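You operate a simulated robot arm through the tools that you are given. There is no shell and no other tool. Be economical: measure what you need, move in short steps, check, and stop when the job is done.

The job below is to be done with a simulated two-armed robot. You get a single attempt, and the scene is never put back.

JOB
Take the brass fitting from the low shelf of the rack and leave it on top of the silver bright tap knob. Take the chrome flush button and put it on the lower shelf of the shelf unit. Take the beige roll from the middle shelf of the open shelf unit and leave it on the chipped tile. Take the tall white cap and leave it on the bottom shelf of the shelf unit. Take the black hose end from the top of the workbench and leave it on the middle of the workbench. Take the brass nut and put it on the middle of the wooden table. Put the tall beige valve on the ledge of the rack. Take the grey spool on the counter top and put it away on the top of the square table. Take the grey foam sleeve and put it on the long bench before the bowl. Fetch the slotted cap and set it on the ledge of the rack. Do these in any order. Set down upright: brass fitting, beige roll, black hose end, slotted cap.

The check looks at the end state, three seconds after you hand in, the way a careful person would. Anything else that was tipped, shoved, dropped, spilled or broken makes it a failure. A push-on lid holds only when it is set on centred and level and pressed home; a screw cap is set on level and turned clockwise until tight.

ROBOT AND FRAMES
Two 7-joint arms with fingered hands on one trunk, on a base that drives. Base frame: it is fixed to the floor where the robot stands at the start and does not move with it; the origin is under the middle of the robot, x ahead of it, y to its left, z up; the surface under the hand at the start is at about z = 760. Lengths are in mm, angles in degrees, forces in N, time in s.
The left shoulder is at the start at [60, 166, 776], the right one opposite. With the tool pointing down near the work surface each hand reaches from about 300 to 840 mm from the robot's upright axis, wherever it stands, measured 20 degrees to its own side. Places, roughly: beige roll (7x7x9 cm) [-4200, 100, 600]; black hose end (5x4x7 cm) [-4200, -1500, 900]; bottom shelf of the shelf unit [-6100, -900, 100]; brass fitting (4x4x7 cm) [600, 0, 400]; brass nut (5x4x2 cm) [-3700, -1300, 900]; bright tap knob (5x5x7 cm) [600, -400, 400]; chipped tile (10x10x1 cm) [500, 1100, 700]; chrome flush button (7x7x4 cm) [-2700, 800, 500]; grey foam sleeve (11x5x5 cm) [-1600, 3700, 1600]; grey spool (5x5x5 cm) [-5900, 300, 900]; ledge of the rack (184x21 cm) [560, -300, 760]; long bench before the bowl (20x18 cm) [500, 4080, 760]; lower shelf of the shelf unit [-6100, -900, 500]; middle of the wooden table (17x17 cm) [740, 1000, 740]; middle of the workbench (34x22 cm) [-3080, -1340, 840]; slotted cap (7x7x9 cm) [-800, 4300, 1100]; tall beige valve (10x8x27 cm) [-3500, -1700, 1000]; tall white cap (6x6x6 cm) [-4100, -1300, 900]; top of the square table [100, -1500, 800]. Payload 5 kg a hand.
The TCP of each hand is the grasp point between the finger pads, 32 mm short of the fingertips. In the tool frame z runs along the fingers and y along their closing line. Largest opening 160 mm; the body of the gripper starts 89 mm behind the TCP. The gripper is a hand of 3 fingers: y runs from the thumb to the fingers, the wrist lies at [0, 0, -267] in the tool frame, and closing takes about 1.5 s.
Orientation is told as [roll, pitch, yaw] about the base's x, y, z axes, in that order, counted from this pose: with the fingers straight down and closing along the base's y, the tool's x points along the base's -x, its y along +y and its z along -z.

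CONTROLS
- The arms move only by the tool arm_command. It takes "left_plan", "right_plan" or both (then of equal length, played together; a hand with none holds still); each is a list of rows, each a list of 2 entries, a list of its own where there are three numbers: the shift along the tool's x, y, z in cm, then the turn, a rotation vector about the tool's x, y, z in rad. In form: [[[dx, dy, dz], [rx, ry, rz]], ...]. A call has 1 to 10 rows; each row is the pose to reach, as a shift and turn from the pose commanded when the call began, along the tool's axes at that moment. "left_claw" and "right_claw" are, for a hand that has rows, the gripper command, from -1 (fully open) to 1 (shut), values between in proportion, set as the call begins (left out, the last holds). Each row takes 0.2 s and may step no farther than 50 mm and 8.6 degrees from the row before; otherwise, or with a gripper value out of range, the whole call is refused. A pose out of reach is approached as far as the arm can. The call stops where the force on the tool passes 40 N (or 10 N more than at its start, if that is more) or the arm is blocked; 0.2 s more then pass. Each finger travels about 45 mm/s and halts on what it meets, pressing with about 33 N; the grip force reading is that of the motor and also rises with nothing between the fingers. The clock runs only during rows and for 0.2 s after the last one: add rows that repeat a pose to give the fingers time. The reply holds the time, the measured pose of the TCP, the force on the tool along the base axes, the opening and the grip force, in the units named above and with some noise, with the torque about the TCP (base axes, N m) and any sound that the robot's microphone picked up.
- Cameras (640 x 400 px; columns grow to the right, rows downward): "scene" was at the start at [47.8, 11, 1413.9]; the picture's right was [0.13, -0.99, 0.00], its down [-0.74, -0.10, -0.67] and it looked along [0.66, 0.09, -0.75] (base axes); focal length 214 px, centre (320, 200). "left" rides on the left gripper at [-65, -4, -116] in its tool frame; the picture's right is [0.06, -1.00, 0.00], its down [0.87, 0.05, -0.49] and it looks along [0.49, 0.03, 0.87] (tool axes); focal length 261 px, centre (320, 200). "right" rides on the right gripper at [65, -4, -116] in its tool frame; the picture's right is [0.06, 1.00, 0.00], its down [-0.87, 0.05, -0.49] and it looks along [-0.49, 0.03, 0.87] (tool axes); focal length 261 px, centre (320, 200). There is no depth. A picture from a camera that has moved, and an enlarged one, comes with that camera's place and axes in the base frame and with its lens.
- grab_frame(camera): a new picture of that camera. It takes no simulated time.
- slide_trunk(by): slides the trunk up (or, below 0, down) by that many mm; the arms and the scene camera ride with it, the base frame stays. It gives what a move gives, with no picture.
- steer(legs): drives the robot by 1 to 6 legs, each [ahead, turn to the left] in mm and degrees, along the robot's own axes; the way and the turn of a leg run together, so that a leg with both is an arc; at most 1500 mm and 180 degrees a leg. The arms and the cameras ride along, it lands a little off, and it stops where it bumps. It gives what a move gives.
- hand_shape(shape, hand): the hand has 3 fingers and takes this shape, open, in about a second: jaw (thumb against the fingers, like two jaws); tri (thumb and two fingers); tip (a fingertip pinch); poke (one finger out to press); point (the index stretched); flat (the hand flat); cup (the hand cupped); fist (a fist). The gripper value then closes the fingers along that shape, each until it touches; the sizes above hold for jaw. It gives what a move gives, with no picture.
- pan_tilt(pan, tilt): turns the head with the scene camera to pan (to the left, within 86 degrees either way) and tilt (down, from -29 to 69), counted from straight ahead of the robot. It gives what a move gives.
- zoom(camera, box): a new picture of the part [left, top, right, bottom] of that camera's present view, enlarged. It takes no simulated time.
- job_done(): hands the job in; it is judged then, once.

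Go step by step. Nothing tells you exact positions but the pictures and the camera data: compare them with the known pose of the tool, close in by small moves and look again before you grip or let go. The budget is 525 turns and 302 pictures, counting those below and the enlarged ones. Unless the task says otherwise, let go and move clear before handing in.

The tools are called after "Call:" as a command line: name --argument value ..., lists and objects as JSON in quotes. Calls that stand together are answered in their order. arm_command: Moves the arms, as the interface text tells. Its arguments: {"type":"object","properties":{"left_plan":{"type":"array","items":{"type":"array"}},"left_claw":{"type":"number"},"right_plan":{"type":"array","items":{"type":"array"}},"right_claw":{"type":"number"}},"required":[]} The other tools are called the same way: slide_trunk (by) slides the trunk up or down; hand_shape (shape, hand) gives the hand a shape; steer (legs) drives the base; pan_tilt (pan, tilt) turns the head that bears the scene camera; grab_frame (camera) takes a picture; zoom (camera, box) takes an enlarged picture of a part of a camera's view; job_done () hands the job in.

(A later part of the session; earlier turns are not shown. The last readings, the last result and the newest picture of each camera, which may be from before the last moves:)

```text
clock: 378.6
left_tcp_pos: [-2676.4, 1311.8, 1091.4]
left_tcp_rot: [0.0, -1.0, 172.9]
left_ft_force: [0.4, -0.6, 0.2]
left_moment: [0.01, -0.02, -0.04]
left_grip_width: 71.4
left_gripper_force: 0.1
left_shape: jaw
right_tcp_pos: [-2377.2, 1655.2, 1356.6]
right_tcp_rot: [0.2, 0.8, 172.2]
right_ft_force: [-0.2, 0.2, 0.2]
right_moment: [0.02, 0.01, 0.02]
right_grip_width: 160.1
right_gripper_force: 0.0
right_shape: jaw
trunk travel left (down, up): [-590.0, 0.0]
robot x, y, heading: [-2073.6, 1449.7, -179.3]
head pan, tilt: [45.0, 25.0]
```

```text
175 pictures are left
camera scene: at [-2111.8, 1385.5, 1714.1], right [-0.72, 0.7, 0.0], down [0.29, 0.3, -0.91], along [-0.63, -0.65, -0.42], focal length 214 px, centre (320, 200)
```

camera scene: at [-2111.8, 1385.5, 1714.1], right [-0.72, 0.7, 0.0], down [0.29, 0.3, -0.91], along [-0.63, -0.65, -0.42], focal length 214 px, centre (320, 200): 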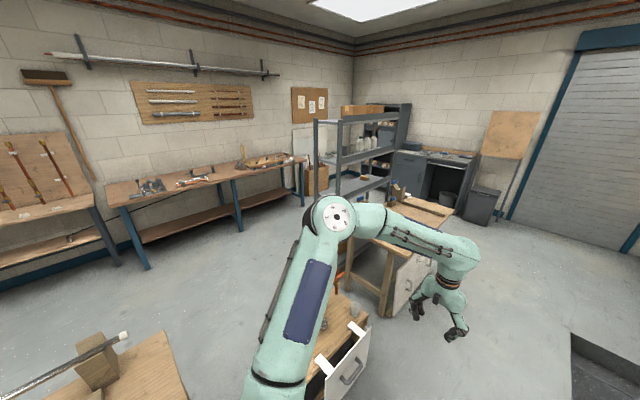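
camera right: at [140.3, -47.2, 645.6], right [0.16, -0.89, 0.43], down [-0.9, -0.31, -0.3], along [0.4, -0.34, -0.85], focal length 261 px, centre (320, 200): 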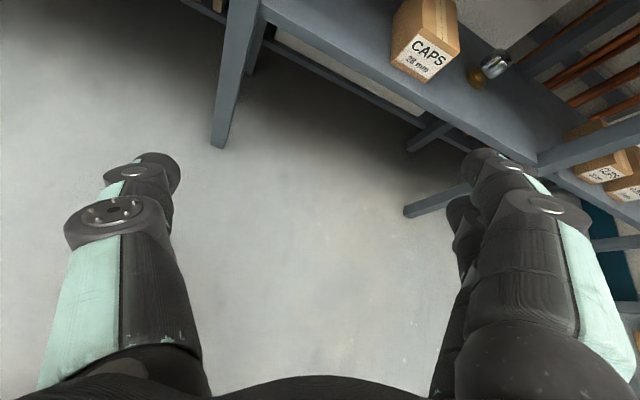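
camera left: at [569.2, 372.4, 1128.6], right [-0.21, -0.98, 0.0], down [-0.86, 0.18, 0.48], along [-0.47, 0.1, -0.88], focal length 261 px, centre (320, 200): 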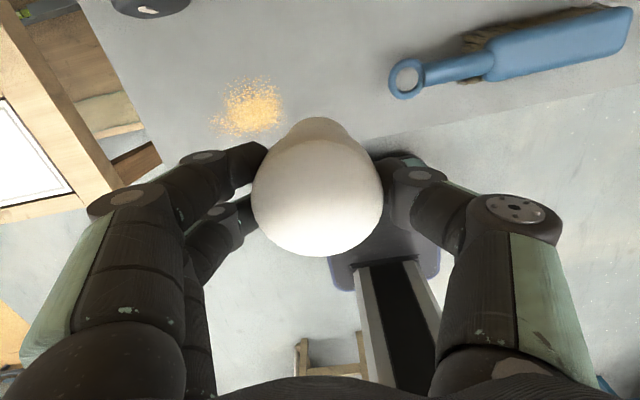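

There's an open drawer around (-2700,930,500); the button is probably in it. Move beside it and look down into it.

Call:
steer --legs '[[450, 0]]'

Call:
pan_tilt --pan 75 --tilt 50

Call:
grab_frame --camera "scene"

```text
clock: 381.3
left_tcp_pos: [-3126.6, 1304.1, 1088.8]
left_tcp_rot: [-0.1, -0.8, 172.9]
left_ft_force: [-0.6, 0.2, 0.1]
left_moment: [0.0, -0.03, -0.02]
left_grip_width: 71.4
left_gripper_force: 0.0
left_shape: jaw
right_tcp_pos: [-2826.8, 1648.0, 1356.8]
right_tcp_rot: [0.3, 0.9, 172.2]
right_ft_force: [0.3, 0.7, 0.1]
right_moment: [0.03, -0.03, -0.01]
right_grip_width: 159.9
right_gripper_force: 0.0
right_shape: jaw
trunk travel left (down, up): [-590.0, 0.0]
robot x, y, heading: [-2529.4, 1444.3, -179.2]
head pan, tilt: [45.0, 25.0]
```

```text
clock: 382.2
left_tcp_pos: [-3126.1, 1305.3, 1091.4]
left_tcp_rot: [-0.1, -0.9, 172.8]
left_ft_force: [-0.1, 0.5, 0.4]
left_moment: [-0.04, -0.05, 0.0]
left_grip_width: 71.5
left_gripper_force: 0.0
left_shape: jaw
right_tcp_pos: [-2826.9, 1648.2, 1355.2]
right_tcp_rot: [0.2, 0.8, 172.1]
right_ft_force: [0.5, 0.3, 0.0]
right_moment: [0.02, -0.01, 0.0]
right_grip_width: 160.1
right_gripper_force: 0.1
right_shape: jaw
trunk travel left (down, up): [-590.0, 0.0]
robot x, y, heading: [-2525.5, 1443.1, -179.3]
head pan, tilt: [75.0, 50.0]
```

```text
174 pictures are left
camera scene: at [-2516.0, 1370.2, 1676.7], right [-0.97, 0.25, 0.0], down [0.19, 0.74, -0.64], along [-0.16, -0.62, -0.77], focal length 214 px, centre (320, 200)
```

scene: 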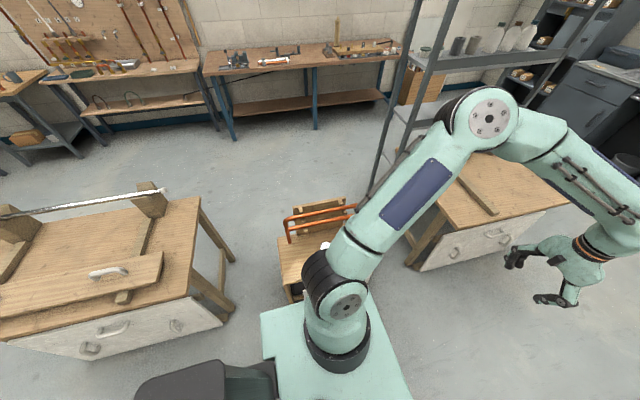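

Call:
zoom --camera "scene" --box '[260, 190, 380, 310]'

```text
3.33 times, centred on (320, 250) of scene
camera zoom: at [-2516.0, 1370.2, 1676.7], right [-0.97, 0.25, 0.0], down [0.19, 0.74, -0.64], along [-0.16, -0.62, -0.77], focal length 715 px, centre (320, 33)
```

zoom: 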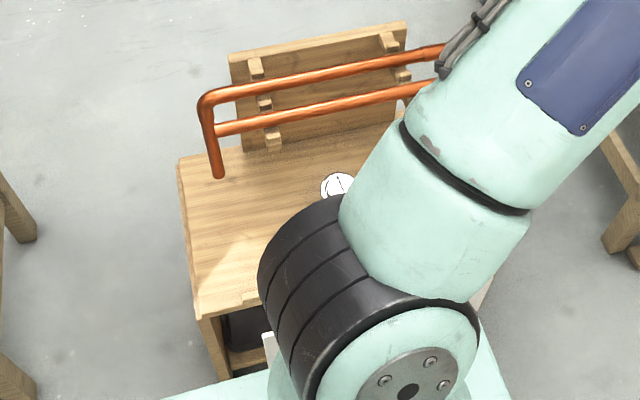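

The button is on the small cabinet's top at ≈(-2700,772). I'll face it from the north with the left hand.

Call:
steer --legs '[[325, 0], [0, 89]]'

Call:
pan_tilt --pan 15 --tilt 50

Call:
grab_frame --camera "scene"

```text
clock: 388.4
left_tcp_pos: [-2718.0, 838.7, 1092.4]
left_tcp_rot: [-0.2, -1.0, -97.3]
left_ft_force: [0.7, 0.0, 0.1]
left_moment: [-0.03, 0.03, 0.0]
left_grip_width: 71.5
left_gripper_force: 0.0
left_shape: jaw
right_tcp_pos: [-3058.1, 1140.0, 1356.7]
right_tcp_rot: [0.2, 0.8, -97.9]
right_ft_force: [-0.4, -0.5, -0.3]
right_moment: [0.0, -0.03, 0.02]
right_grip_width: 160.0
right_gripper_force: 0.1
right_shape: jaw
trunk travel left (down, up): [-590.0, 0.0]
robot x, y, heading: [-2857.9, 1440.1, -89.2]
head pan, tilt: [75.0, 50.0]
```

```text
clock: 389.7
left_tcp_pos: [-2718.1, 839.8, 1090.9]
left_tcp_rot: [0.0, -0.8, -97.2]
left_ft_force: [-0.2, -0.3, 0.2]
left_moment: [0.01, 0.02, 0.02]
left_grip_width: 71.4
left_gripper_force: 0.1
left_shape: jaw
right_tcp_pos: [-3060.5, 1141.0, 1356.3]
right_tcp_rot: [0.2, 0.7, -97.8]
right_ft_force: [0.2, -0.2, -0.3]
right_moment: [-0.02, -0.03, 0.03]
right_grip_width: 159.7
right_gripper_force: 0.1
right_shape: jaw
trunk travel left (down, up): [-590.0, 0.0]
robot x, y, heading: [-2857.4, 1444.3, -89.3]
head pan, tilt: [15.0, 50.0]
```

```text
172 pictures are left
camera scene: at [-2833.8, 1395.5, 1676.6], right [-0.96, -0.27, 0.0], down [-0.21, 0.74, -0.64], along [0.17, -0.62, -0.77], focal length 214 px, centre (320, 200)
```

scene: 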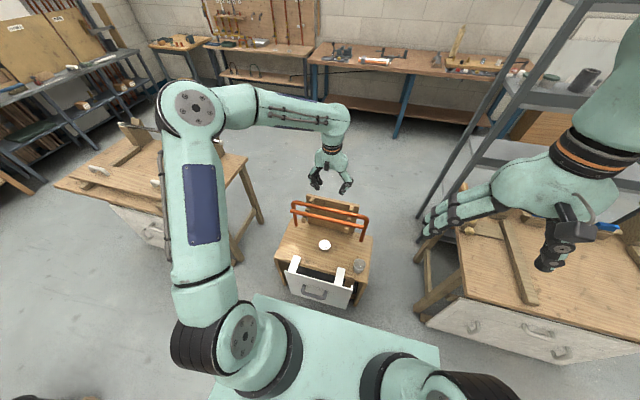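

Call:
zoom --camera "scene" --box '[260, 180, 390, 310]'

```text
3.08 times, centred on (325, 245) of scene
camera zoom: at [-2833.8, 1395.5, 1676.6], right [-0.96, -0.27, 0.0], down [-0.21, 0.74, -0.64], along [0.17, -0.62, -0.77], focal length 660 px, centre (305, 62)
```

zoom: 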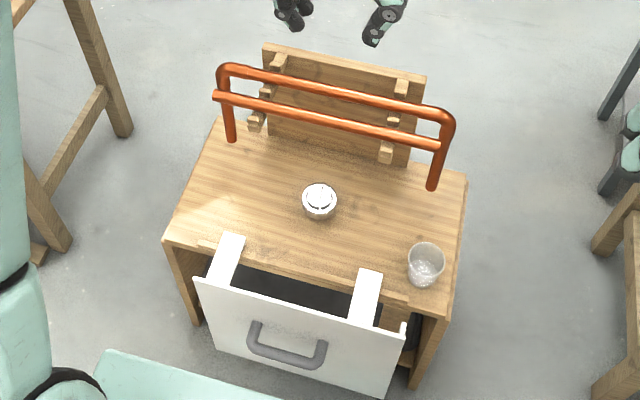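

Button located at (-2700,787), cabinet top ≈490. Bring the left hand above it, tilted 30° from vertical and opened.

Call:
arm_command --left_claw -0.3 --left_plan '[[[-0.4, 0.25, 4.5], [-0.0035, -0.057, -0.014]], [[-0.8, 0.5, 9.1], [-0.007, -0.113, -0.028]], [[-1.2, 0.75, 13.6], [-0.0107, -0.17, -0.042]], [[-1.6, 1.0, 18.2], [-0.014, -0.227, -0.056]], [[-2.0, 1.25, 22.7], [-0.018, -0.283, -0.07]], [[-2.4, 1.5, 27.3], [-0.021, -0.34, -0.084]], [[-2.8, 1.75, 31.8], [-0.025, -0.397, -0.098]], [[-3.2, 2.0, 36.4], [-0.028, -0.453, -0.112]], [[-3.6, 2.3, 41], [-0.032, -0.51, -0.126]]]'

Call:
grab_frame --camera "left"

```text
clock: 391.1
left_tcp_pos: [-2707.3, 809.2, 825.8]
left_tcp_rot: [0.0, -20.4, -90.4]
left_ft_force: [-2.2, 6.7, 35.5]
left_moment: [-0.52, -2.47, 0.28]
left_grip_width: 103.2
left_gripper_force: 0.2
left_shape: jaw
right_tcp_pos: [-3060.0, 1142.9, 1357.7]
right_tcp_rot: [0.2, 0.8, -97.8]
right_ft_force: [-0.6, -0.4, 1.2]
right_moment: [0.04, -0.02, 0.01]
right_grip_width: 160.2
right_gripper_force: 0.1
right_shape: jaw
trunk travel left (down, up): [-590.0, 0.0]
robot x, y, heading: [-2855.9, 1435.5, -89.4]
head pan, tilt: [15.0, 50.0]
stopped in row 7 (left hand): the force on the tool passed its limit at 73 N (the readings are from after the stop); the commanded pose is now the measured one
```

```text
170 pictures are left
camera left: at [-2712.6, 788.3, 957.4], right [-1.0, 0.06, -0.02], down [0.06, 0.99, 0.16], along [0.03, 0.16, -0.99], focal length 261 px, centre (320, 200)
```

left: 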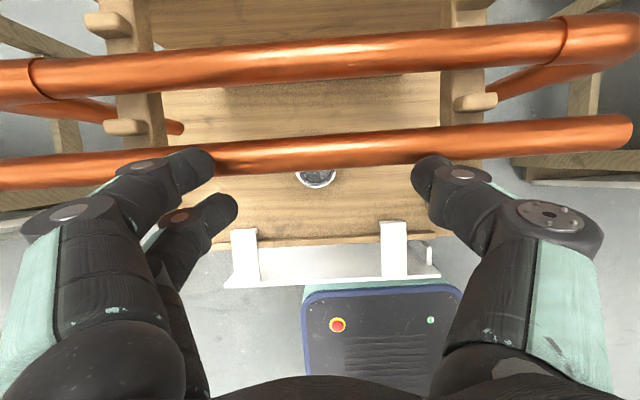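

The fingers came down on the upper copper rail, which is much higher than I took it. Lift at once and inspect.

Call:
arm_command --left_plan '[[[-0.7, 0, -1.9], [0, 0, 0]], [[-1.7, 0, -4.7], [0, 0, 0]], [[-3.4, 0, -9.4], [0, 0, 0]]]'

Call:
grab_frame --camera "left"

Call:
zoom --camera "scene" --box '[250, 160, 400, 310]'

```text
clock: 391.9
left_tcp_pos: [-2705.3, 811.1, 919.8]
left_tcp_rot: [-0.2, -19.9, -89.9]
left_ft_force: [0.4, 0.4, -0.3]
left_moment: [0.0, 0.01, 0.02]
left_grip_width: 103.7
left_gripper_force: 0.0
left_shape: jaw
right_tcp_pos: [-3057.8, 1141.2, 1356.6]
right_tcp_rot: [0.0, 0.8, -98.0]
right_ft_force: [0.7, -0.3, 0.1]
right_moment: [-0.02, 0.05, 0.01]
right_grip_width: 159.9
right_gripper_force: 0.2
right_shape: jaw
trunk travel left (down, up): [-590.0, 0.0]
robot x, y, heading: [-2856.5, 1438.4, -89.3]
head pan, tilt: [15.0, 50.0]
```

```text
169 pictures are left
camera left: at [-2709.5, 789.6, 1051.9], right [-1.0, 0.06, -0.02], down [0.06, 0.98, 0.17], along [0.03, 0.17, -0.99], focal length 261 px, centre (320, 200)
```

left: 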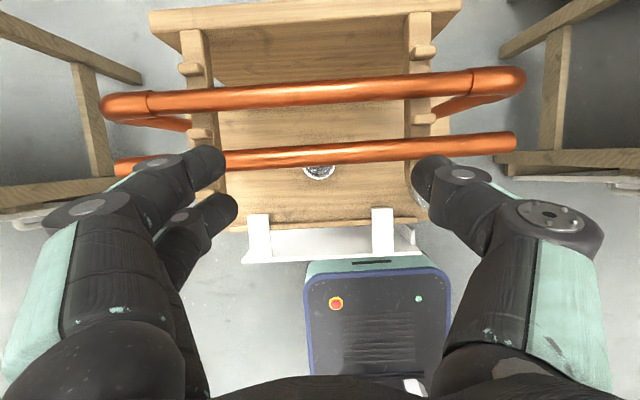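

```text
2.67 times, centred on (325, 235) of scene
camera zoom: at [-2832.8, 1396.5, 1676.5], right [-0.96, -0.27, 0.0], down [-0.21, 0.74, -0.64], along [0.17, -0.62, -0.77], focal length 572 px, centre (307, 107)
```

zoom: 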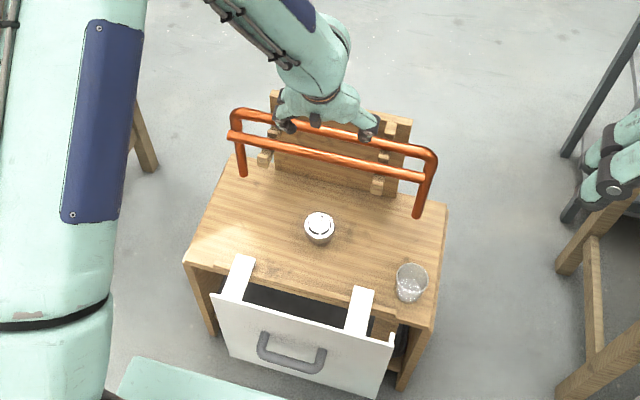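

The copper rails sit at z≈777 right above the button and look undisturbed. I must come from the front beneath them: move the hand back, tilt it flatter and go lower.

Call:
arm_command --left_plan '[[[4.05, 0.1, 1.4], [0, -0.087, 0]], [[8.1, 0.2, 2.7], [0, -0.1745, 0]], [[12.1, 0.3, 4.1], [0, -0.262, 0]], [[16.2, 0.4, 5.5], [0, -0.349, 0]], [[20.2, 0.5, 6.8], [0, -0.436, 0]], [[24.3, 0.5, 8.2], [0, -0.5236, 0]]]'

Call:
grab_frame --camera "left"

```text
clock: 393.3
left_tcp_pos: [-2698.7, 999.5, 766.8]
left_tcp_rot: [-0.8, -51.1, -88.6]
left_ft_force: [-0.6, -0.6, 0.8]
left_moment: [0.01, 0.02, -0.02]
left_grip_width: 103.8
left_gripper_force: 0.0
left_shape: jaw
right_tcp_pos: [-3058.2, 1141.1, 1357.1]
right_tcp_rot: [0.0, 0.9, -98.0]
right_ft_force: [0.5, 0.1, -0.7]
right_moment: [0.02, 0.0, -0.03]
right_grip_width: 160.0
right_gripper_force: 0.0
right_shape: jaw
trunk travel left (down, up): [-590.0, 0.0]
robot x, y, heading: [-2854.4, 1441.7, -89.2]
head pan, tilt: [15.0, 50.0]
```

```text
167 pictures are left
camera left: at [-2703.4, 1049.2, 890.2], right [-1.0, 0.03, -0.04], down [0.04, 0.93, -0.37], along [0.03, -0.37, -0.93], focal length 261 px, centre (320, 200)
```

left: 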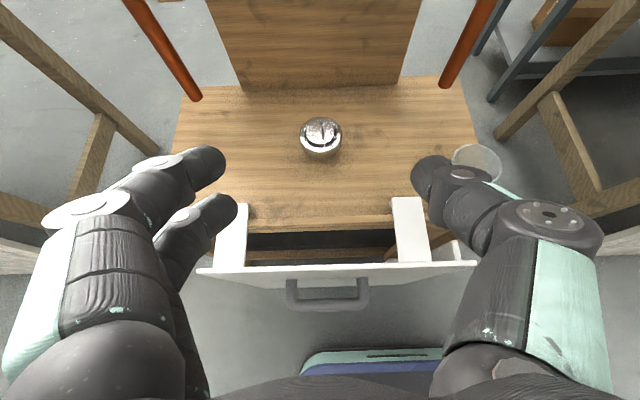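

Call:
arm_command --left_plan '[[[0.9, 0, 3.9], [0, 0, 0]], [[1.8, 0, 7.9], [0, 0, 0]], [[2.7, 0, 11.8], [0, 0, 0]], [[3.6, 0, 15.8], [0, 0, 0]]]'

Call:
grab_frame --camera "left"

```text
clock: 394.3
left_tcp_pos: [-2701.1, 914.4, 630.2]
left_tcp_rot: [-0.3, -49.8, -89.9]
left_ft_force: [-0.1, -0.8, -0.1]
left_moment: [0.0, 0.03, 0.03]
left_grip_width: 103.6
left_gripper_force: 0.1
left_shape: jaw
right_tcp_pos: [-3059.4, 1140.2, 1356.4]
right_tcp_rot: [0.2, 0.9, -97.8]
right_ft_force: [-0.9, 0.1, 1.1]
right_moment: [0.03, 0.01, 0.01]
right_grip_width: 160.2
right_gripper_force: 0.0
right_shape: jaw
trunk travel left (down, up): [-590.0, 0.0]
robot x, y, heading: [-2852.7, 1440.7, -89.4]
head pan, tilt: [15.0, 50.0]
```

```text
166 pictures are left
camera left: at [-2706.0, 960.8, 756.1], right [-1.0, 0.04, -0.05], down [0.06, 0.94, -0.35], along [0.03, -0.35, -0.94], focal length 261 px, centre (320, 200)
```

left: 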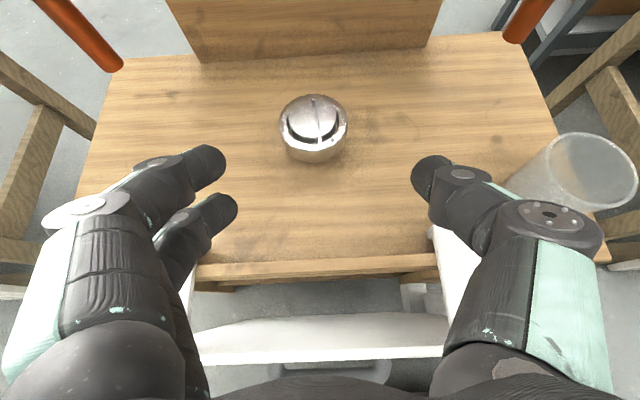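

Button top ≈540, centre ≈(-2697,797). Steepen the tilt to 60° while closing in, below the rails.

Call:
arm_command --left_claw -0.15 --left_plan '[[[-0.4, 0.13, 2.0], [0, 0.115, 0]], [[-0.8, 0.26, 4.0], [0, 0.23, 0]], [[-1.2, 0.4, 6.0], [0, 0.346, 0]]]'

Call:
grab_frame --camera "left"

```text
clock: 395.1
left_tcp_pos: [-2698.2, 859.6, 601.5]
left_tcp_rot: [0.0, -30.0, -90.0]
left_ft_force: [-0.4, -0.1, -0.4]
left_moment: [0.01, -0.05, 0.02]
left_grip_width: 92.7
left_gripper_force: 0.2
left_shape: jaw
right_tcp_pos: [-3059.5, 1140.3, 1355.9]
right_tcp_rot: [0.1, 1.0, -97.9]
right_ft_force: [-1.0, 0.3, 0.3]
right_moment: [-0.01, -0.06, 0.01]
right_grip_width: 160.1
right_gripper_force: 0.1
right_shape: jaw
trunk travel left (down, up): [-590.0, 0.0]
robot x, y, heading: [-2857.7, 1436.9, -89.2]
head pan, tilt: [15.0, 50.0]
```

```text
165 pictures are left
camera left: at [-2702.5, 860.9, 735.3], right [-1.0, 0.06, -0.03], down [0.06, 1.0, -0.01], along [0.03, -0.01, -1.0], focal length 261 px, centre (320, 200)
```

left: 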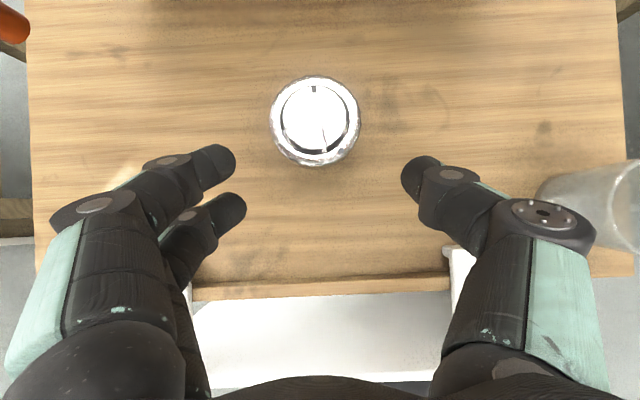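

Well aligned: centre (-2696,797). Move in and down around it.

Call:
arm_command --left_plan '[[[-0.6, 0.2, 2.5], [0, 0, 0]], [[-1.2, 0.2, 5.0], [0, 0, 0]], [[-1.8, 0.2, 7.4], [0, 0, 0]]]'

Call:
grab_frame --camera "left"

```text
clock: 395.9
left_tcp_pos: [-2695.5, 807.4, 546.6]
left_tcp_rot: [0.0, -30.0, -90.1]
left_ft_force: [-0.3, 0.2, 0.2]
left_moment: [0.0, -0.02, 0.03]
left_grip_width: 92.7
left_gripper_force: 0.0
left_shape: jaw
right_tcp_pos: [-3059.4, 1139.5, 1356.7]
right_tcp_rot: [0.2, 0.9, -97.9]
right_ft_force: [-0.2, -0.1, 0.3]
right_moment: [0.0, 0.02, 0.02]
right_grip_width: 160.1
right_gripper_force: 0.1
right_shape: jaw
trunk travel left (down, up): [-590.0, 0.0]
robot x, y, heading: [-2853.6, 1437.3, -89.5]
head pan, tilt: [15.0, 50.0]
```

```text
164 pictures are left
camera left: at [-2700.9, 809.4, 680.3], right [-1.0, 0.06, -0.03], down [0.06, 1.0, -0.01], along [0.03, -0.01, -1.0], focal length 261 px, centre (320, 200)
```

left: 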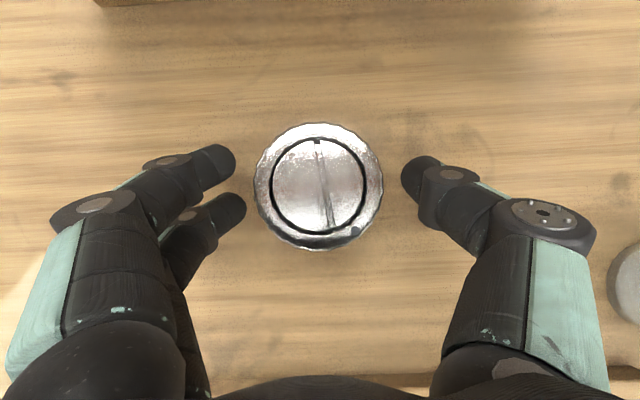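

Centred. Close.

Call:
arm_command --left_claw 1.0 --left_plan '[[[0.1, 0, 0.2], [0, 0, 0]], [[0.1, 0, 0.2], [0, 0, 0]], [[0.1, 0, 0.2], [0, 0, 0]], [[0.1, 0, 0.2], [0, 0, 0]], [[0.1, 0, 0.2], [0, 0, 0]], [[0.1, 0, 0.2], [0, 0, 0]]]'

Call:
grab_frame --camera "left"

```text
clock: 397.3
left_tcp_pos: [-2696.2, 808.8, 545.6]
left_tcp_rot: [-0.1, -30.2, -90.1]
left_ft_force: [0.2, -0.3, -0.3]
left_moment: [0.01, 0.02, 0.03]
left_grip_width: 56.2
left_gripper_force: 33.1
left_shape: jaw
right_tcp_pos: [-3059.8, 1140.7, 1355.8]
right_tcp_rot: [0.2, 0.9, -97.9]
right_ft_force: [-0.5, -0.1, -0.3]
right_moment: [-0.01, 0.02, -0.02]
right_grip_width: 160.1
right_gripper_force: 0.1
right_shape: jaw
trunk travel left (down, up): [-590.0, 0.0]
robot x, y, heading: [-2852.8, 1441.5, -89.5]
head pan, tilt: [15.0, 50.0]
```

```text
163 pictures are left
camera left: at [-2701.0, 809.2, 678.1], right [-1.0, 0.06, -0.03], down [0.06, 1.0, -0.01], along [0.03, -0.01, -1.0], focal length 261 px, centre (320, 200)
```

left: 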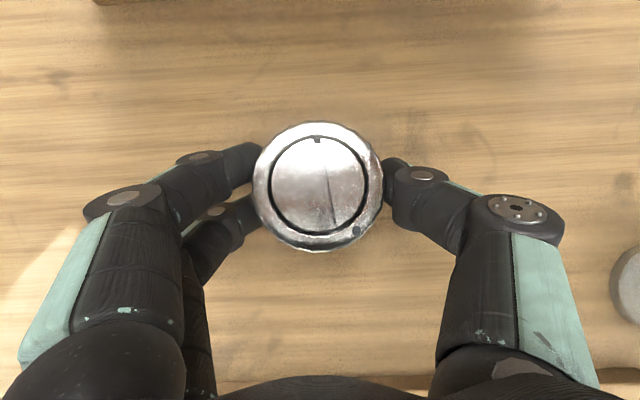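

Call:
arm_command --left_plan '[[[-1.25, 0, -2.15], [0, 0, 0]], [[-2.5, 0, -4.3], [0, 0, 0]], [[1.0, 0, -6.3], [0, 0, 0]], [[4.5, 0, -8.3], [0, 0, 0]], [[8, 0, -10.3], [0, 0, 0]], [[11.5, 0, -12.3], [0, 0, 0]], [[14.8, 0, -14.3], [0, 0, 0]]]'

Call:
grab_frame --camera "left"

Call:
grab_frame --camera "scene"

```text
clock: 398.9
left_tcp_pos: [-2694.9, 1007.3, 594.8]
left_tcp_rot: [0.0, -30.1, -90.0]
left_ft_force: [-0.3, -0.1, -2.5]
left_moment: [0.02, -0.01, -0.02]
left_grip_width: 55.9
left_gripper_force: 32.7
left_shape: jaw
right_tcp_pos: [-3059.8, 1139.8, 1356.6]
right_tcp_rot: [0.1, 0.9, -97.9]
right_ft_force: [0.4, -0.4, 0.1]
right_moment: [-0.02, 0.04, 0.01]
right_grip_width: 159.8
right_gripper_force: 0.0
right_shape: jaw
trunk travel left (down, up): [-590.0, 0.0]
robot x, y, heading: [-2852.7, 1438.1, -89.2]
head pan, tilt: [15.0, 50.0]
```

```text
162 pictures are left
camera left: at [-2699.6, 1008.4, 727.5], right [-1.0, 0.06, -0.03], down [0.06, 1.0, -0.01], along [0.03, -0.01, -1.0], focal length 261 px, centre (320, 200)
```

left: 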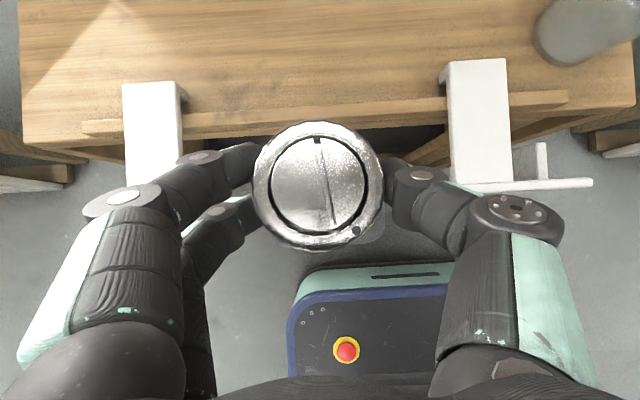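

```text
161 pictures are left
camera scene: at [-2833.5, 1395.7, 1676.7], right [-0.96, -0.27, 0.0], down [-0.21, 0.74, -0.64], along [0.17, -0.62, -0.77], focal length 214 px, centre (320, 200)
```

scene: 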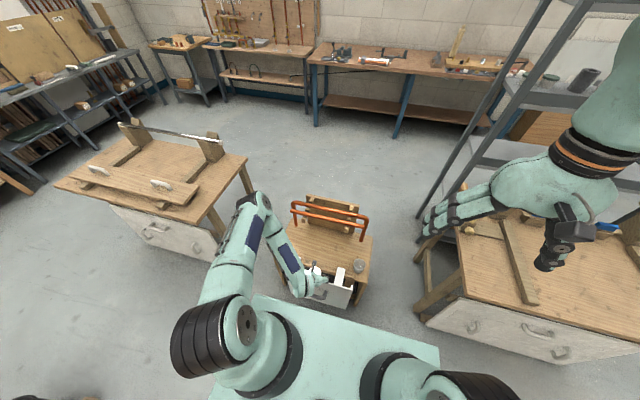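

Button in hand. Raise it for travel and drive west along the corridor.

Call:
arm_command --left_plan '[[[-2.15, 0, -3.7], [0, 0, 0]], [[-4.3, 0, -7.4], [0, 0, 0]], [[-6.45, 0, -11.1], [0, 0, 0]], [[-8.6, 0, -14.8], [0, 0, 0]], [[-10.7, 0, -18.6], [0, 0, 0]], [[-12.9, 0, -22.3], [0, 0, 0]], [[-15, 0, -26], [0, 0, 0]]]'

Call:
steer --legs '[[0, -90], [1450, 0]]'

Call:
pan_tilt --pan 40 --tilt 25

Call:
grab_frame --camera "scene"

```text
clock: 400.5
left_tcp_pos: [-2704.6, 977.9, 886.9]
left_tcp_rot: [-0.1, -30.0, -90.1]
left_ft_force: [0.1, 0.0, -2.3]
left_moment: [-0.03, -0.01, -0.02]
left_grip_width: 55.7
left_gripper_force: 33.1
left_shape: jaw
left hand out of reach, approached as far as the arm can: row 6, 7
right_tcp_pos: [-3059.4, 1140.8, 1356.4]
right_tcp_rot: [0.1, 0.9, -98.0]
right_ft_force: [-0.3, 0.9, -0.3]
right_moment: [-0.04, -0.03, -0.03]
right_grip_width: 160.0
right_gripper_force: 0.1
right_shape: jaw
trunk travel left (down, up): [-590.0, 0.0]
robot x, y, heading: [-2854.5, 1436.5, -89.3]
head pan, tilt: [15.0, 50.0]
```

```text
clock: 411.6
left_tcp_pos: [-4749.8, 1283.0, 885.5]
left_tcp_rot: [-0.1, -30.1, 179.2]
left_ft_force: [-1.0, 0.6, -1.6]
left_moment: [0.0, -0.04, 0.0]
left_grip_width: 55.6
left_gripper_force: 32.9
left_shape: jaw
right_tcp_pos: [-4581.7, 1636.1, 1356.2]
right_tcp_rot: [0.1, 0.9, 171.4]
right_ft_force: [0.1, 0.0, -0.2]
right_moment: [0.03, 0.01, 0.05]
right_grip_width: 160.1
right_gripper_force: 0.1
right_shape: jaw
trunk travel left (down, up): [-590.0, 0.0]
robot x, y, heading: [-4285.9, 1426.4, -179.8]
head pan, tilt: [15.0, 50.0]
```

```text
clock: 412.5
left_tcp_pos: [-4750.4, 1281.8, 884.9]
left_tcp_rot: [-0.1, -30.0, 179.3]
left_ft_force: [-0.4, 0.6, -2.3]
left_moment: [0.01, -0.01, -0.02]
left_grip_width: 55.5
left_gripper_force: 33.3
left_shape: jaw
right_tcp_pos: [-4580.8, 1635.8, 1357.2]
right_tcp_rot: [0.1, 0.9, 171.4]
right_ft_force: [0.5, 0.2, -0.2]
right_moment: [-0.02, 0.04, -0.02]
right_grip_width: 160.1
right_gripper_force: 0.0
right_shape: jaw
trunk travel left (down, up): [-590.0, 0.0]
robot x, y, heading: [-4284.2, 1427.4, -180.1]
head pan, tilt: [40.0, 25.0]
```

```text
160 pictures are left
camera scene: at [-4325.8, 1368.3, 1714.0], right [-0.64, 0.77, 0.0], down [0.32, 0.27, -0.91], along [-0.69, -0.58, -0.42], focal length 214 px, centre (320, 200)
```

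scene: 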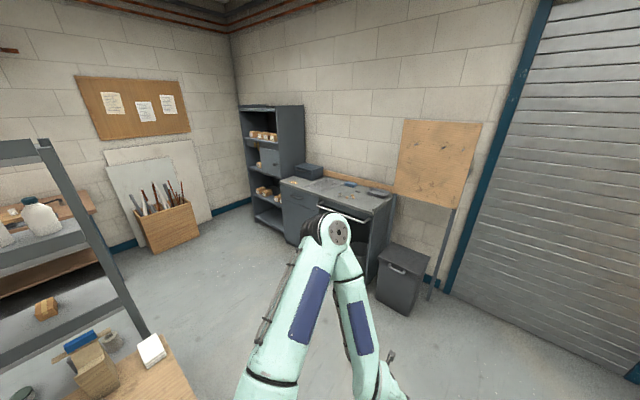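

I see the dark shelf unit and counter. I'll deliver the button right away; zoom in on the shelf unit first.

Call:
zoom --camera "scene" --box '[220, 90, 420, 270]'

```text
2.22 times, centred on (320, 180) of scene
camera zoom: at [-4325.8, 1368.3, 1714.0], right [-0.64, 0.77, 0.0], down [0.32, 0.27, -0.91], along [-0.69, -0.58, -0.42], focal length 477 px, centre (320, 244)
```

zoom: 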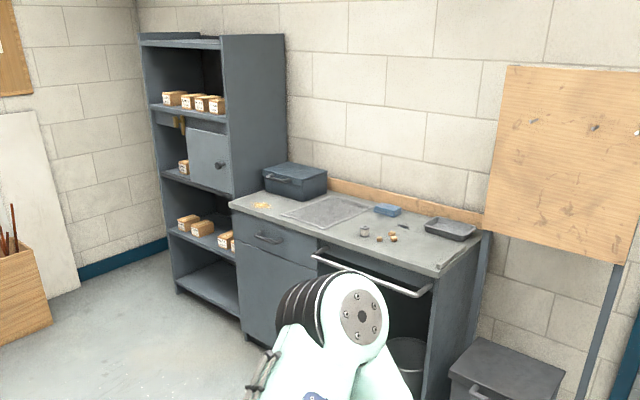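

Route: west to x≈-5000, then south between the counter and the grey shelving, then face the shelf unit.

Call:
steer --legs '[[720, 0], [0, 90], [1500, 0], [680, 0], [0, -90]]'

Call:
pan_tilt --pan 5 --tilt 35

Call:
grab_frame --camera "scene"

```text
clock: 434.8
left_tcp_pos: [-5472.9, -904.7, 886.8]
left_tcp_rot: [-0.1, -30.0, 178.5]
left_ft_force: [-1.0, 0.7, -1.9]
left_moment: [-0.01, -0.03, -0.02]
left_grip_width: 55.3
left_gripper_force: 33.3
left_shape: jaw
right_tcp_pos: [-5299.9, -552.3, 1355.8]
right_tcp_rot: [0.2, 0.9, 170.7]
right_ft_force: [-0.8, 0.8, -0.5]
right_moment: [-0.03, 0.0, -0.03]
right_grip_width: 160.2
right_gripper_force: 0.0
right_shape: jaw
trunk travel left (down, up): [-590.0, 0.0]
robot x, y, heading: [-5006.9, -766.9, 179.2]
head pan, tilt: [40.0, 25.0]
```

```text
clock: 435.8
left_tcp_pos: [-5472.5, -905.1, 885.5]
left_tcp_rot: [-0.1, -30.1, 178.7]
left_ft_force: [-0.2, -0.5, -2.5]
left_moment: [-0.02, 0.0, 0.0]
left_grip_width: 55.3
left_gripper_force: 32.7
left_shape: jaw
right_tcp_pos: [-5299.6, -552.6, 1355.8]
right_tcp_rot: [0.1, 0.9, 170.7]
right_ft_force: [0.1, 0.0, -0.1]
right_moment: [-0.03, -0.01, -0.01]
right_grip_width: 159.9
right_gripper_force: 0.0
right_shape: jaw
trunk travel left (down, up): [-590.0, 0.0]
robot x, y, heading: [-5009.2, -764.9, 179.3]
head pan, tilt: [5.0, 35.0]
```

```text
158 pictures are left
camera scene: at [-5064.9, -772.3, 1698.4], right [-0.08, 1.0, 0.0], down [0.57, 0.04, -0.82], along [-0.82, -0.06, -0.57], focal length 214 px, centre (320, 200)
```

scene: 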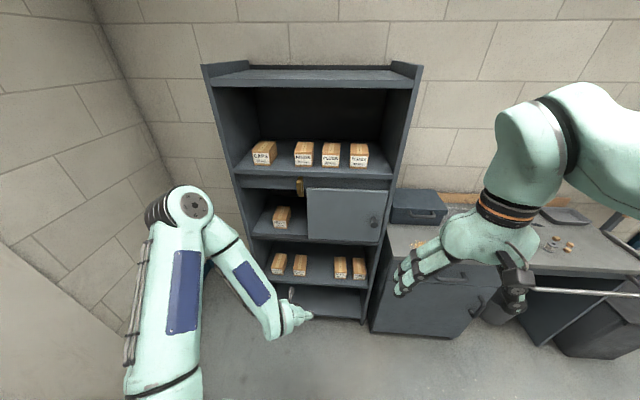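

The lower shelf (z≈500) has four boxes with a ~170 mm gap centred at y≈-832. Lower the trunk, drive closer.

Call:
slide_trunk --by -260

Call:
steer --legs '[[230, 0]]'

Call:
grab_frame --camera "left"

Call:
grab_frame --camera "scene"

```text
clock: 438.4
left_tcp_pos: [-5473.7, -904.4, 625.2]
left_tcp_rot: [0.0, -29.9, 178.6]
left_ft_force: [0.7, 0.2, -2.0]
left_moment: [0.0, -0.03, 0.01]
left_grip_width: 55.2
left_gripper_force: 32.9
left_shape: jaw
right_tcp_pos: [-5300.8, -553.1, 1095.4]
right_tcp_rot: [0.2, 0.9, 170.7]
right_ft_force: [0.2, -0.1, 0.8]
right_moment: [-0.02, -0.01, 0.01]
right_grip_width: 160.1
right_gripper_force: 0.0
right_shape: jaw
trunk travel left (down, up): [-330.0, 260.0]
robot x, y, heading: [-5005.8, -766.7, 179.2]
head pan, tilt: [5.0, 35.0]
```

```text
clock: 440.2
left_tcp_pos: [-5702.9, -901.4, 624.4]
left_tcp_rot: [0.0, -30.0, 178.5]
left_ft_force: [-0.7, 0.7, -1.2]
left_moment: [0.01, -0.02, 0.06]
left_grip_width: 55.2
left_gripper_force: 32.2
left_shape: jaw
right_tcp_pos: [-5529.9, -551.3, 1095.6]
right_tcp_rot: [0.1, 0.8, 170.7]
right_ft_force: [0.0, -0.8, 0.4]
right_moment: [0.02, -0.03, -0.01]
right_grip_width: 160.0
right_gripper_force: 0.0
right_shape: jaw
trunk travel left (down, up): [-330.0, 260.0]
robot x, y, heading: [-5237.4, -763.5, 179.5]
head pan, tilt: [5.0, 35.0]
```

```text
157 pictures are left
camera left: at [-5702.5, -898.1, 758.9], right [0.08, 1.0, -0.03], down [1.0, -0.08, -0.01], along [-0.01, -0.03, -1.0], focal length 261 px, centre (320, 200)
```

left: 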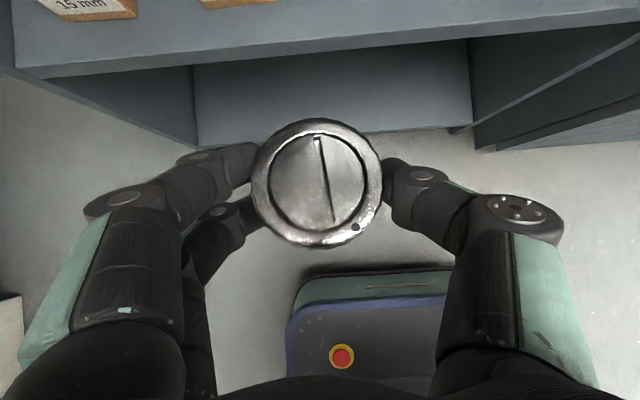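

```text
156 pictures are left
camera scene: at [-5294.9, -769.5, 1438.3], right [-0.08, 1.0, 0.0], down [0.57, 0.04, -0.82], along [-0.82, -0.06, -0.57], focal length 214 px, centre (320, 200)
```

scene: 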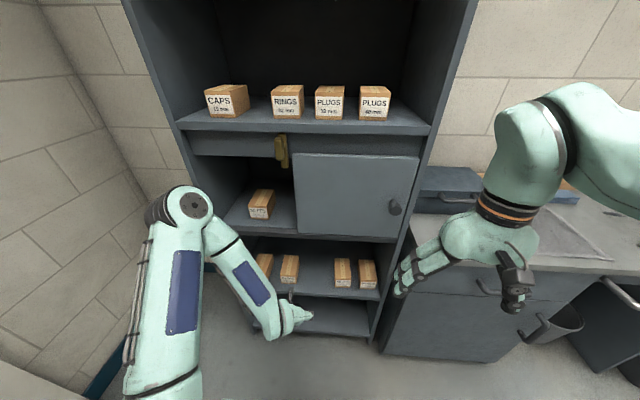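

Call:
arm_command --left_plan '[[[0, -2.9, 0], [0, 0, 0]], [[0, -5.8, 0], [0, 0, 0]], [[-4.0, -5.8, 2.3], [0, 0, 0]], [[-8.0, -5.8, 4.6], [0, 0, 0]], [[-12.0, -5.8, 6.9], [0, 0, 0]], [[-15.5, -5.8, 9.0], [0, 0, 0]]]'

Call:
grab_frame --camera "left"

Call:
zoom --camera "scene" --box '[230, 220, 400, 340]'

```text
clock: 441.6
left_tcp_pos: [-5882.7, -839.6, 624.9]
left_tcp_rot: [-0.1, -29.9, 178.6]
left_ft_force: [-0.8, 0.2, -2.4]
left_moment: [0.01, -0.03, 0.04]
left_grip_width: 55.1
left_gripper_force: 33.2
left_shape: jaw
right_tcp_pos: [-5530.3, -549.1, 1096.5]
right_tcp_rot: [0.1, 0.9, 170.6]
right_ft_force: [-0.1, 0.9, -0.1]
right_moment: [0.0, 0.0, 0.0]
right_grip_width: 160.1
right_gripper_force: 0.1
right_shape: jaw
trunk travel left (down, up): [-330.0, 260.0]
robot x, y, heading: [-5235.7, -765.7, 179.4]
head pan, tilt: [5.0, 35.0]
```

```text
155 pictures are left
camera left: at [-5881.0, -835.7, 759.1], right [0.08, 1.0, -0.03], down [1.0, -0.08, -0.01], along [-0.01, -0.03, -1.0], focal length 261 px, centre (320, 200)
```

left: 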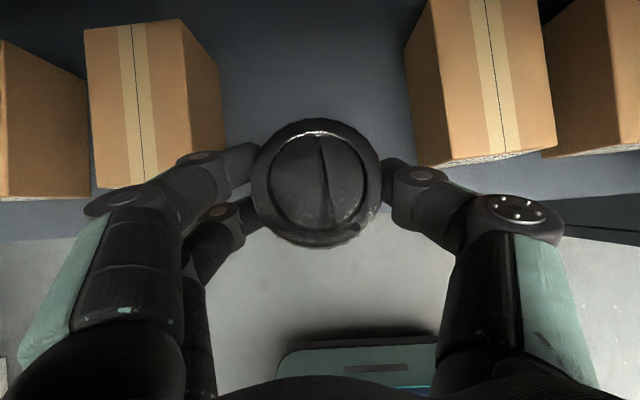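

```text
3.33 times, centred on (315, 280) of scene
camera zoom: at [-5294.7, -769.3, 1438.3], right [-0.08, 1.0, 0.0], down [0.57, 0.04, -0.82], along [-0.82, -0.06, -0.57], focal length 715 px, centre (337, -67)
```

zoom: 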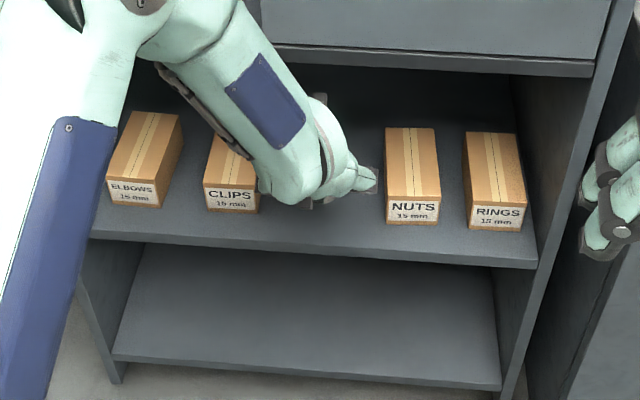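

The gap is clear. Shift 15 mm right and 20 mm in, then lower.

Call:
arm_command --left_plan '[[[-1.75, -1.45, 1.0], [0, 0, 0]], [[-0.25, -1.45, 3.6], [0, 0, 0]], [[1.15, -1.45, 6.0], [0, 0, 0]]]'

Call:
grab_frame --camera "left"

```text
clock: 442.4
left_tcp_pos: [-5900.8, -824.0, 566.1]
left_tcp_rot: [-0.1, -30.0, 178.4]
left_ft_force: [-0.6, -0.3, -2.1]
left_moment: [0.01, -0.03, -0.01]
left_grip_width: 55.1
left_gripper_force: 32.9
left_shape: jaw
right_tcp_pos: [-5530.3, -550.7, 1096.0]
right_tcp_rot: [0.1, 0.9, 170.7]
right_ft_force: [-0.1, 0.1, 0.0]
right_moment: [0.01, 0.02, 0.0]
right_grip_width: 160.0
right_gripper_force: 0.0
right_shape: jaw
trunk travel left (down, up): [-330.0, 260.0]
robot x, y, heading: [-5236.4, -763.9, 179.4]
head pan, tilt: [5.0, 35.0]
```

```text
153 pictures are left
camera left: at [-5900.0, -820.8, 700.4], right [0.08, 1.0, -0.03], down [1.0, -0.08, -0.01], along [-0.01, -0.03, -1.0], focal length 261 px, centre (320, 200)
```

left: 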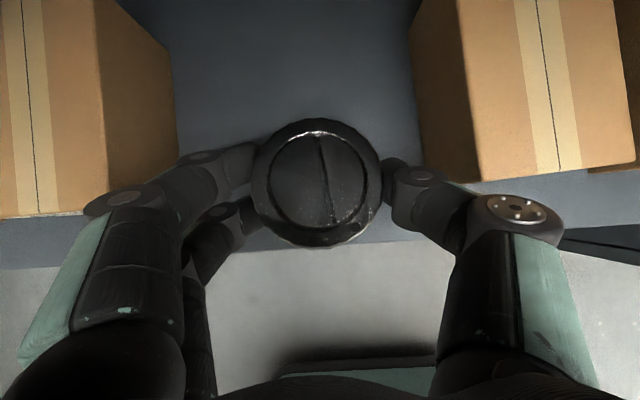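

Call:
arm_command --left_plan '[[[-1.04, 0.8, 0.6], [0, 0, 0]], [[-0.44, 0.8, 1.64], [0, 0, 0]]]'

Call:
arm_command --left_plan '[[[0.15, 0, 0.26], [0, 0, 0]], [[0.15, 0, 0.26], [0, 0, 0]]]'

Call:
arm_command --left_plan '[[[0.15, 0, 0.26], [0, 0, 0]], [[0.15, 0, 0.26], [0, 0, 0]]]'

Call:
arm_command --left_plan '[[[0.15, 0, 0.26], [0, 0, 0]], [[0.15, 0, 0.26], [0, 0, 0]]]'

```text
clock: 443.0
left_tcp_pos: [-5912.9, -832.5, 554.5]
left_tcp_rot: [-0.1, -30.0, 178.6]
left_ft_force: [0.1, -0.2, -1.9]
left_moment: [0.01, -0.05, 0.03]
left_grip_width: 55.0
left_gripper_force: 32.9
left_shape: jaw
right_tcp_pos: [-5530.4, -550.1, 1096.1]
right_tcp_rot: [0.0, 0.8, 170.7]
right_ft_force: [-0.1, 0.7, -0.6]
right_moment: [-0.02, -0.01, -0.02]
right_grip_width: 160.0
right_gripper_force: 0.1
right_shape: jaw
trunk travel left (down, up): [-330.0, 260.0]
robot x, y, heading: [-5238.9, -762.8, 179.2]
head pan, tilt: [5.0, 35.0]
```

```text
clock: 443.6
left_tcp_pos: [-5912.1, -831.7, 553.2]
left_tcp_rot: [-0.1, -30.1, 178.6]
left_ft_force: [-0.1, 0.4, -2.8]
left_moment: [0.02, -0.05, 0.03]
left_grip_width: 54.9
left_gripper_force: 32.8
left_shape: jaw
right_tcp_pos: [-5529.4, -550.6, 1096.1]
right_tcp_rot: [0.1, 0.9, 170.7]
right_ft_force: [-0.4, 0.2, 0.2]
right_moment: [-0.02, -0.01, 0.02]
right_grip_width: 160.3
right_gripper_force: 0.1
right_shape: jaw
trunk travel left (down, up): [-330.0, 260.0]
robot x, y, heading: [-5234.9, -762.8, 179.2]
head pan, tilt: [5.0, 35.0]
```

```text
clock: 444.2
left_tcp_pos: [-5912.3, -832.1, 548.9]
left_tcp_rot: [0.0, -30.1, 178.5]
left_ft_force: [0.5, -0.3, -2.2]
left_moment: [-0.01, 0.01, -0.02]
left_grip_width: 54.8
left_gripper_force: 32.9
left_shape: jaw
right_tcp_pos: [-5530.3, -550.7, 1096.6]
right_tcp_rot: [0.1, 0.9, 170.7]
right_ft_force: [0.1, 1.0, 0.6]
right_moment: [-0.01, 0.01, 0.03]
right_grip_width: 160.1
right_gripper_force: 0.0
right_shape: jaw
trunk travel left (down, up): [-330.0, 260.0]
robot x, y, heading: [-5235.5, -763.3, 179.3]
head pan, tilt: [5.0, 35.0]
```

```text
clock: 444.8
left_tcp_pos: [-5911.0, -832.4, 546.6]
left_tcp_rot: [-0.1, -29.9, 178.6]
left_ft_force: [-0.9, 0.4, -2.0]
left_moment: [0.0, -0.01, 0.0]
left_grip_width: 54.9
left_gripper_force: 33.0
left_shape: jaw
right_tcp_pos: [-5531.3, -550.9, 1096.2]
right_tcp_rot: [0.1, 0.9, 170.6]
right_ft_force: [-0.7, -0.1, -0.1]
right_moment: [-0.04, -0.03, -0.02]
right_grip_width: 160.0
right_gripper_force: 0.1
right_shape: jaw
trunk travel left (down, up): [-330.0, 260.0]
robot x, y, heading: [-5235.9, -763.8, 179.1]
head pan, tilt: [5.0, 35.0]
```

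Call:
arm_command --left_plan '[[[0.2, 0, 0.35], [0, 0, 0]], [[0.2, 0, 0.35], [0, 0, 0]]]'

Call:
arm_command --left_plan '[[[0.2, 0, 0.35], [0, 0, 0]], [[0.2, 0, 0.35], [0, 0, 0]]]'

Call:
grab_frame --camera "left"

```text
clock: 445.4
left_tcp_pos: [-5912.7, -831.8, 543.8]
left_tcp_rot: [0.0, -30.2, 178.5]
left_ft_force: [0.6, -0.2, 7.9]
left_moment: [0.03, 0.1, -0.01]
left_grip_width: 54.8
left_gripper_force: 33.1
left_shape: jaw
right_tcp_pos: [-5530.1, -549.5, 1095.9]
right_tcp_rot: [0.3, 0.9, 170.8]
right_ft_force: [-0.2, 0.0, 0.4]
right_moment: [0.01, -0.02, 0.0]
right_grip_width: 160.0
right_gripper_force: 0.0
right_shape: jaw
trunk travel left (down, up): [-330.0, 260.0]
robot x, y, heading: [-5235.0, -762.0, 179.0]
head pan, tilt: [5.0, 35.0]
```

```text
clock: 446.0
left_tcp_pos: [-5914.3, -831.1, 542.9]
left_tcp_rot: [-0.1, -30.2, 178.5]
left_ft_force: [2.2, 2.7, 28.7]
left_moment: [0.24, 0.48, -0.04]
left_grip_width: 55.4
left_gripper_force: 33.4
left_shape: jaw
right_tcp_pos: [-5527.6, -551.2, 1096.0]
right_tcp_rot: [0.2, 0.8, 170.7]
right_ft_force: [-0.8, 0.2, -0.4]
right_moment: [0.02, -0.01, 0.02]
right_grip_width: 159.8
right_gripper_force: 0.0
right_shape: jaw
trunk travel left (down, up): [-330.0, 260.0]
robot x, y, heading: [-5233.0, -766.8, 179.2]
head pan, tilt: [5.0, 35.0]
```

```text
152 pictures are left
camera left: at [-5911.9, -827.1, 675.0], right [0.08, 1.0, -0.03], down [1.0, -0.08, -0.01], along [-0.02, -0.03, -1.0], focal length 261 px, centre (320, 200)
```

left: 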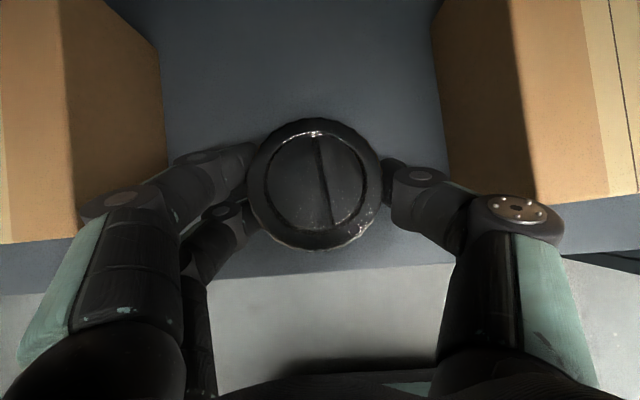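

Down on the shelf. Release slightly, lift and withdraw.

Call:
arm_command --left_claw 0.05 --left_plan '[[[-0.1, 0, -0.17], [0, 0, 0]], [[-0.1, 0, -0.17], [0, 0, 0]], [[-0.1, 0, -0.17], [0, 0, 0]], [[-0.1, 0, -0.17], [0, 0, 0]], [[-1.25, 0, -2.17], [0, 0, 0]], [[-2.5, 0, -4.3], [0, 0, 0]], [[-2.5, 0, -5.8], [0, 0, 0]], [[1.0, 0, -7.8], [0, 0, 0]], [[5.0, 0, -10.1], [0, 0, 0]], [[9.0, 0, -12.4], [0, 0, 0]]]'

Call:
grab_frame --camera "left"

```text
clock: 448.2
left_tcp_pos: [-5770.5, -835.8, 601.7]
left_tcp_rot: [-0.1, -30.0, 178.6]
left_ft_force: [-0.2, -0.8, 0.3]
left_moment: [-0.02, -0.02, -0.01]
left_grip_width: 75.3
left_gripper_force: 0.1
left_shape: jaw
right_tcp_pos: [-5529.7, -550.8, 1096.2]
right_tcp_rot: [0.1, 1.1, 170.7]
right_ft_force: [-0.1, 0.0, -1.3]
right_moment: [0.01, -0.05, 0.0]
right_grip_width: 159.7
right_gripper_force: 0.1
right_shape: jaw
trunk travel left (down, up): [-330.0, 260.0]
robot x, y, heading: [-5235.8, -763.2, 179.4]
head pan, tilt: [5.0, 35.0]
```

```text
151 pictures are left
camera left: at [-5770.2, -832.0, 733.9], right [0.08, 1.0, -0.03], down [1.0, -0.08, -0.01], along [-0.01, -0.03, -1.0], focal length 261 px, centre (320, 200)
```

left: 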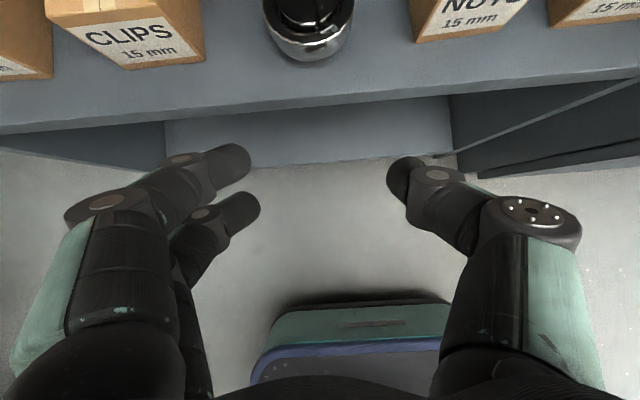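

The button sits safely on the lower shelf. Next: the workbench. Back off, turn east and look.

Call:
steer --legs '[[-250, 0], [0, 150]]'

Call:
pan_tilt --pan 0 --tilt 20

Call:
grab_frame --camera "scene"

```text
clock: 456.3
left_tcp_pos: [-4496.0, -980.2, 600.0]
left_tcp_rot: [-0.1, -30.0, -32.8]
left_ft_force: [-0.2, 0.2, -0.2]
left_moment: [0.02, -0.02, 0.01]
left_grip_width: 75.2
left_gripper_force: 0.0
left_shape: jaw
right_tcp_pos: [-4848.5, -1100.0, 1096.3]
right_tcp_rot: [0.1, 0.9, -40.5]
right_ft_force: [-0.9, 1.0, 0.5]
right_moment: [0.02, -0.02, 0.01]
right_grip_width: 160.3
right_gripper_force: 0.1
right_shape: jaw
trunk travel left (down, up): [-330.0, 260.0]
robot x, y, heading: [-4989.5, -765.5, -31.8]
head pan, tilt: [5.0, 35.0]
```

```text
clock: 457.1
left_tcp_pos: [-4494.7, -979.8, 600.8]
left_tcp_rot: [0.0, -30.0, -32.7]
left_ft_force: [-0.3, 0.3, 0.6]
left_moment: [-0.01, -0.01, -0.01]
left_grip_width: 75.3
left_gripper_force: 0.0
left_shape: jaw
right_tcp_pos: [-4849.1, -1101.1, 1095.4]
right_tcp_rot: [0.2, 0.9, -40.5]
right_ft_force: [1.0, 0.0, -0.7]
right_moment: [-0.01, 0.01, 0.0]
right_grip_width: 160.1
right_gripper_force: 0.0
right_shape: jaw
trunk travel left (down, up): [-330.0, 260.0]
robot x, y, heading: [-4991.0, -764.4, -32.1]
head pan, tilt: [0.0, 20.0]
```

```text
150 pictures are left
camera scene: at [-4936.8, -798.7, 1462.1], right [-0.53, -0.85, 0.0], down [-0.29, 0.18, -0.94], along [0.8, -0.5, -0.34], focal length 214 px, centre (320, 200)
```

scene: 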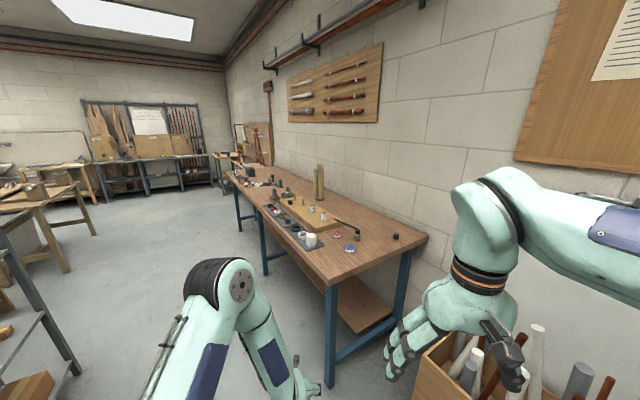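

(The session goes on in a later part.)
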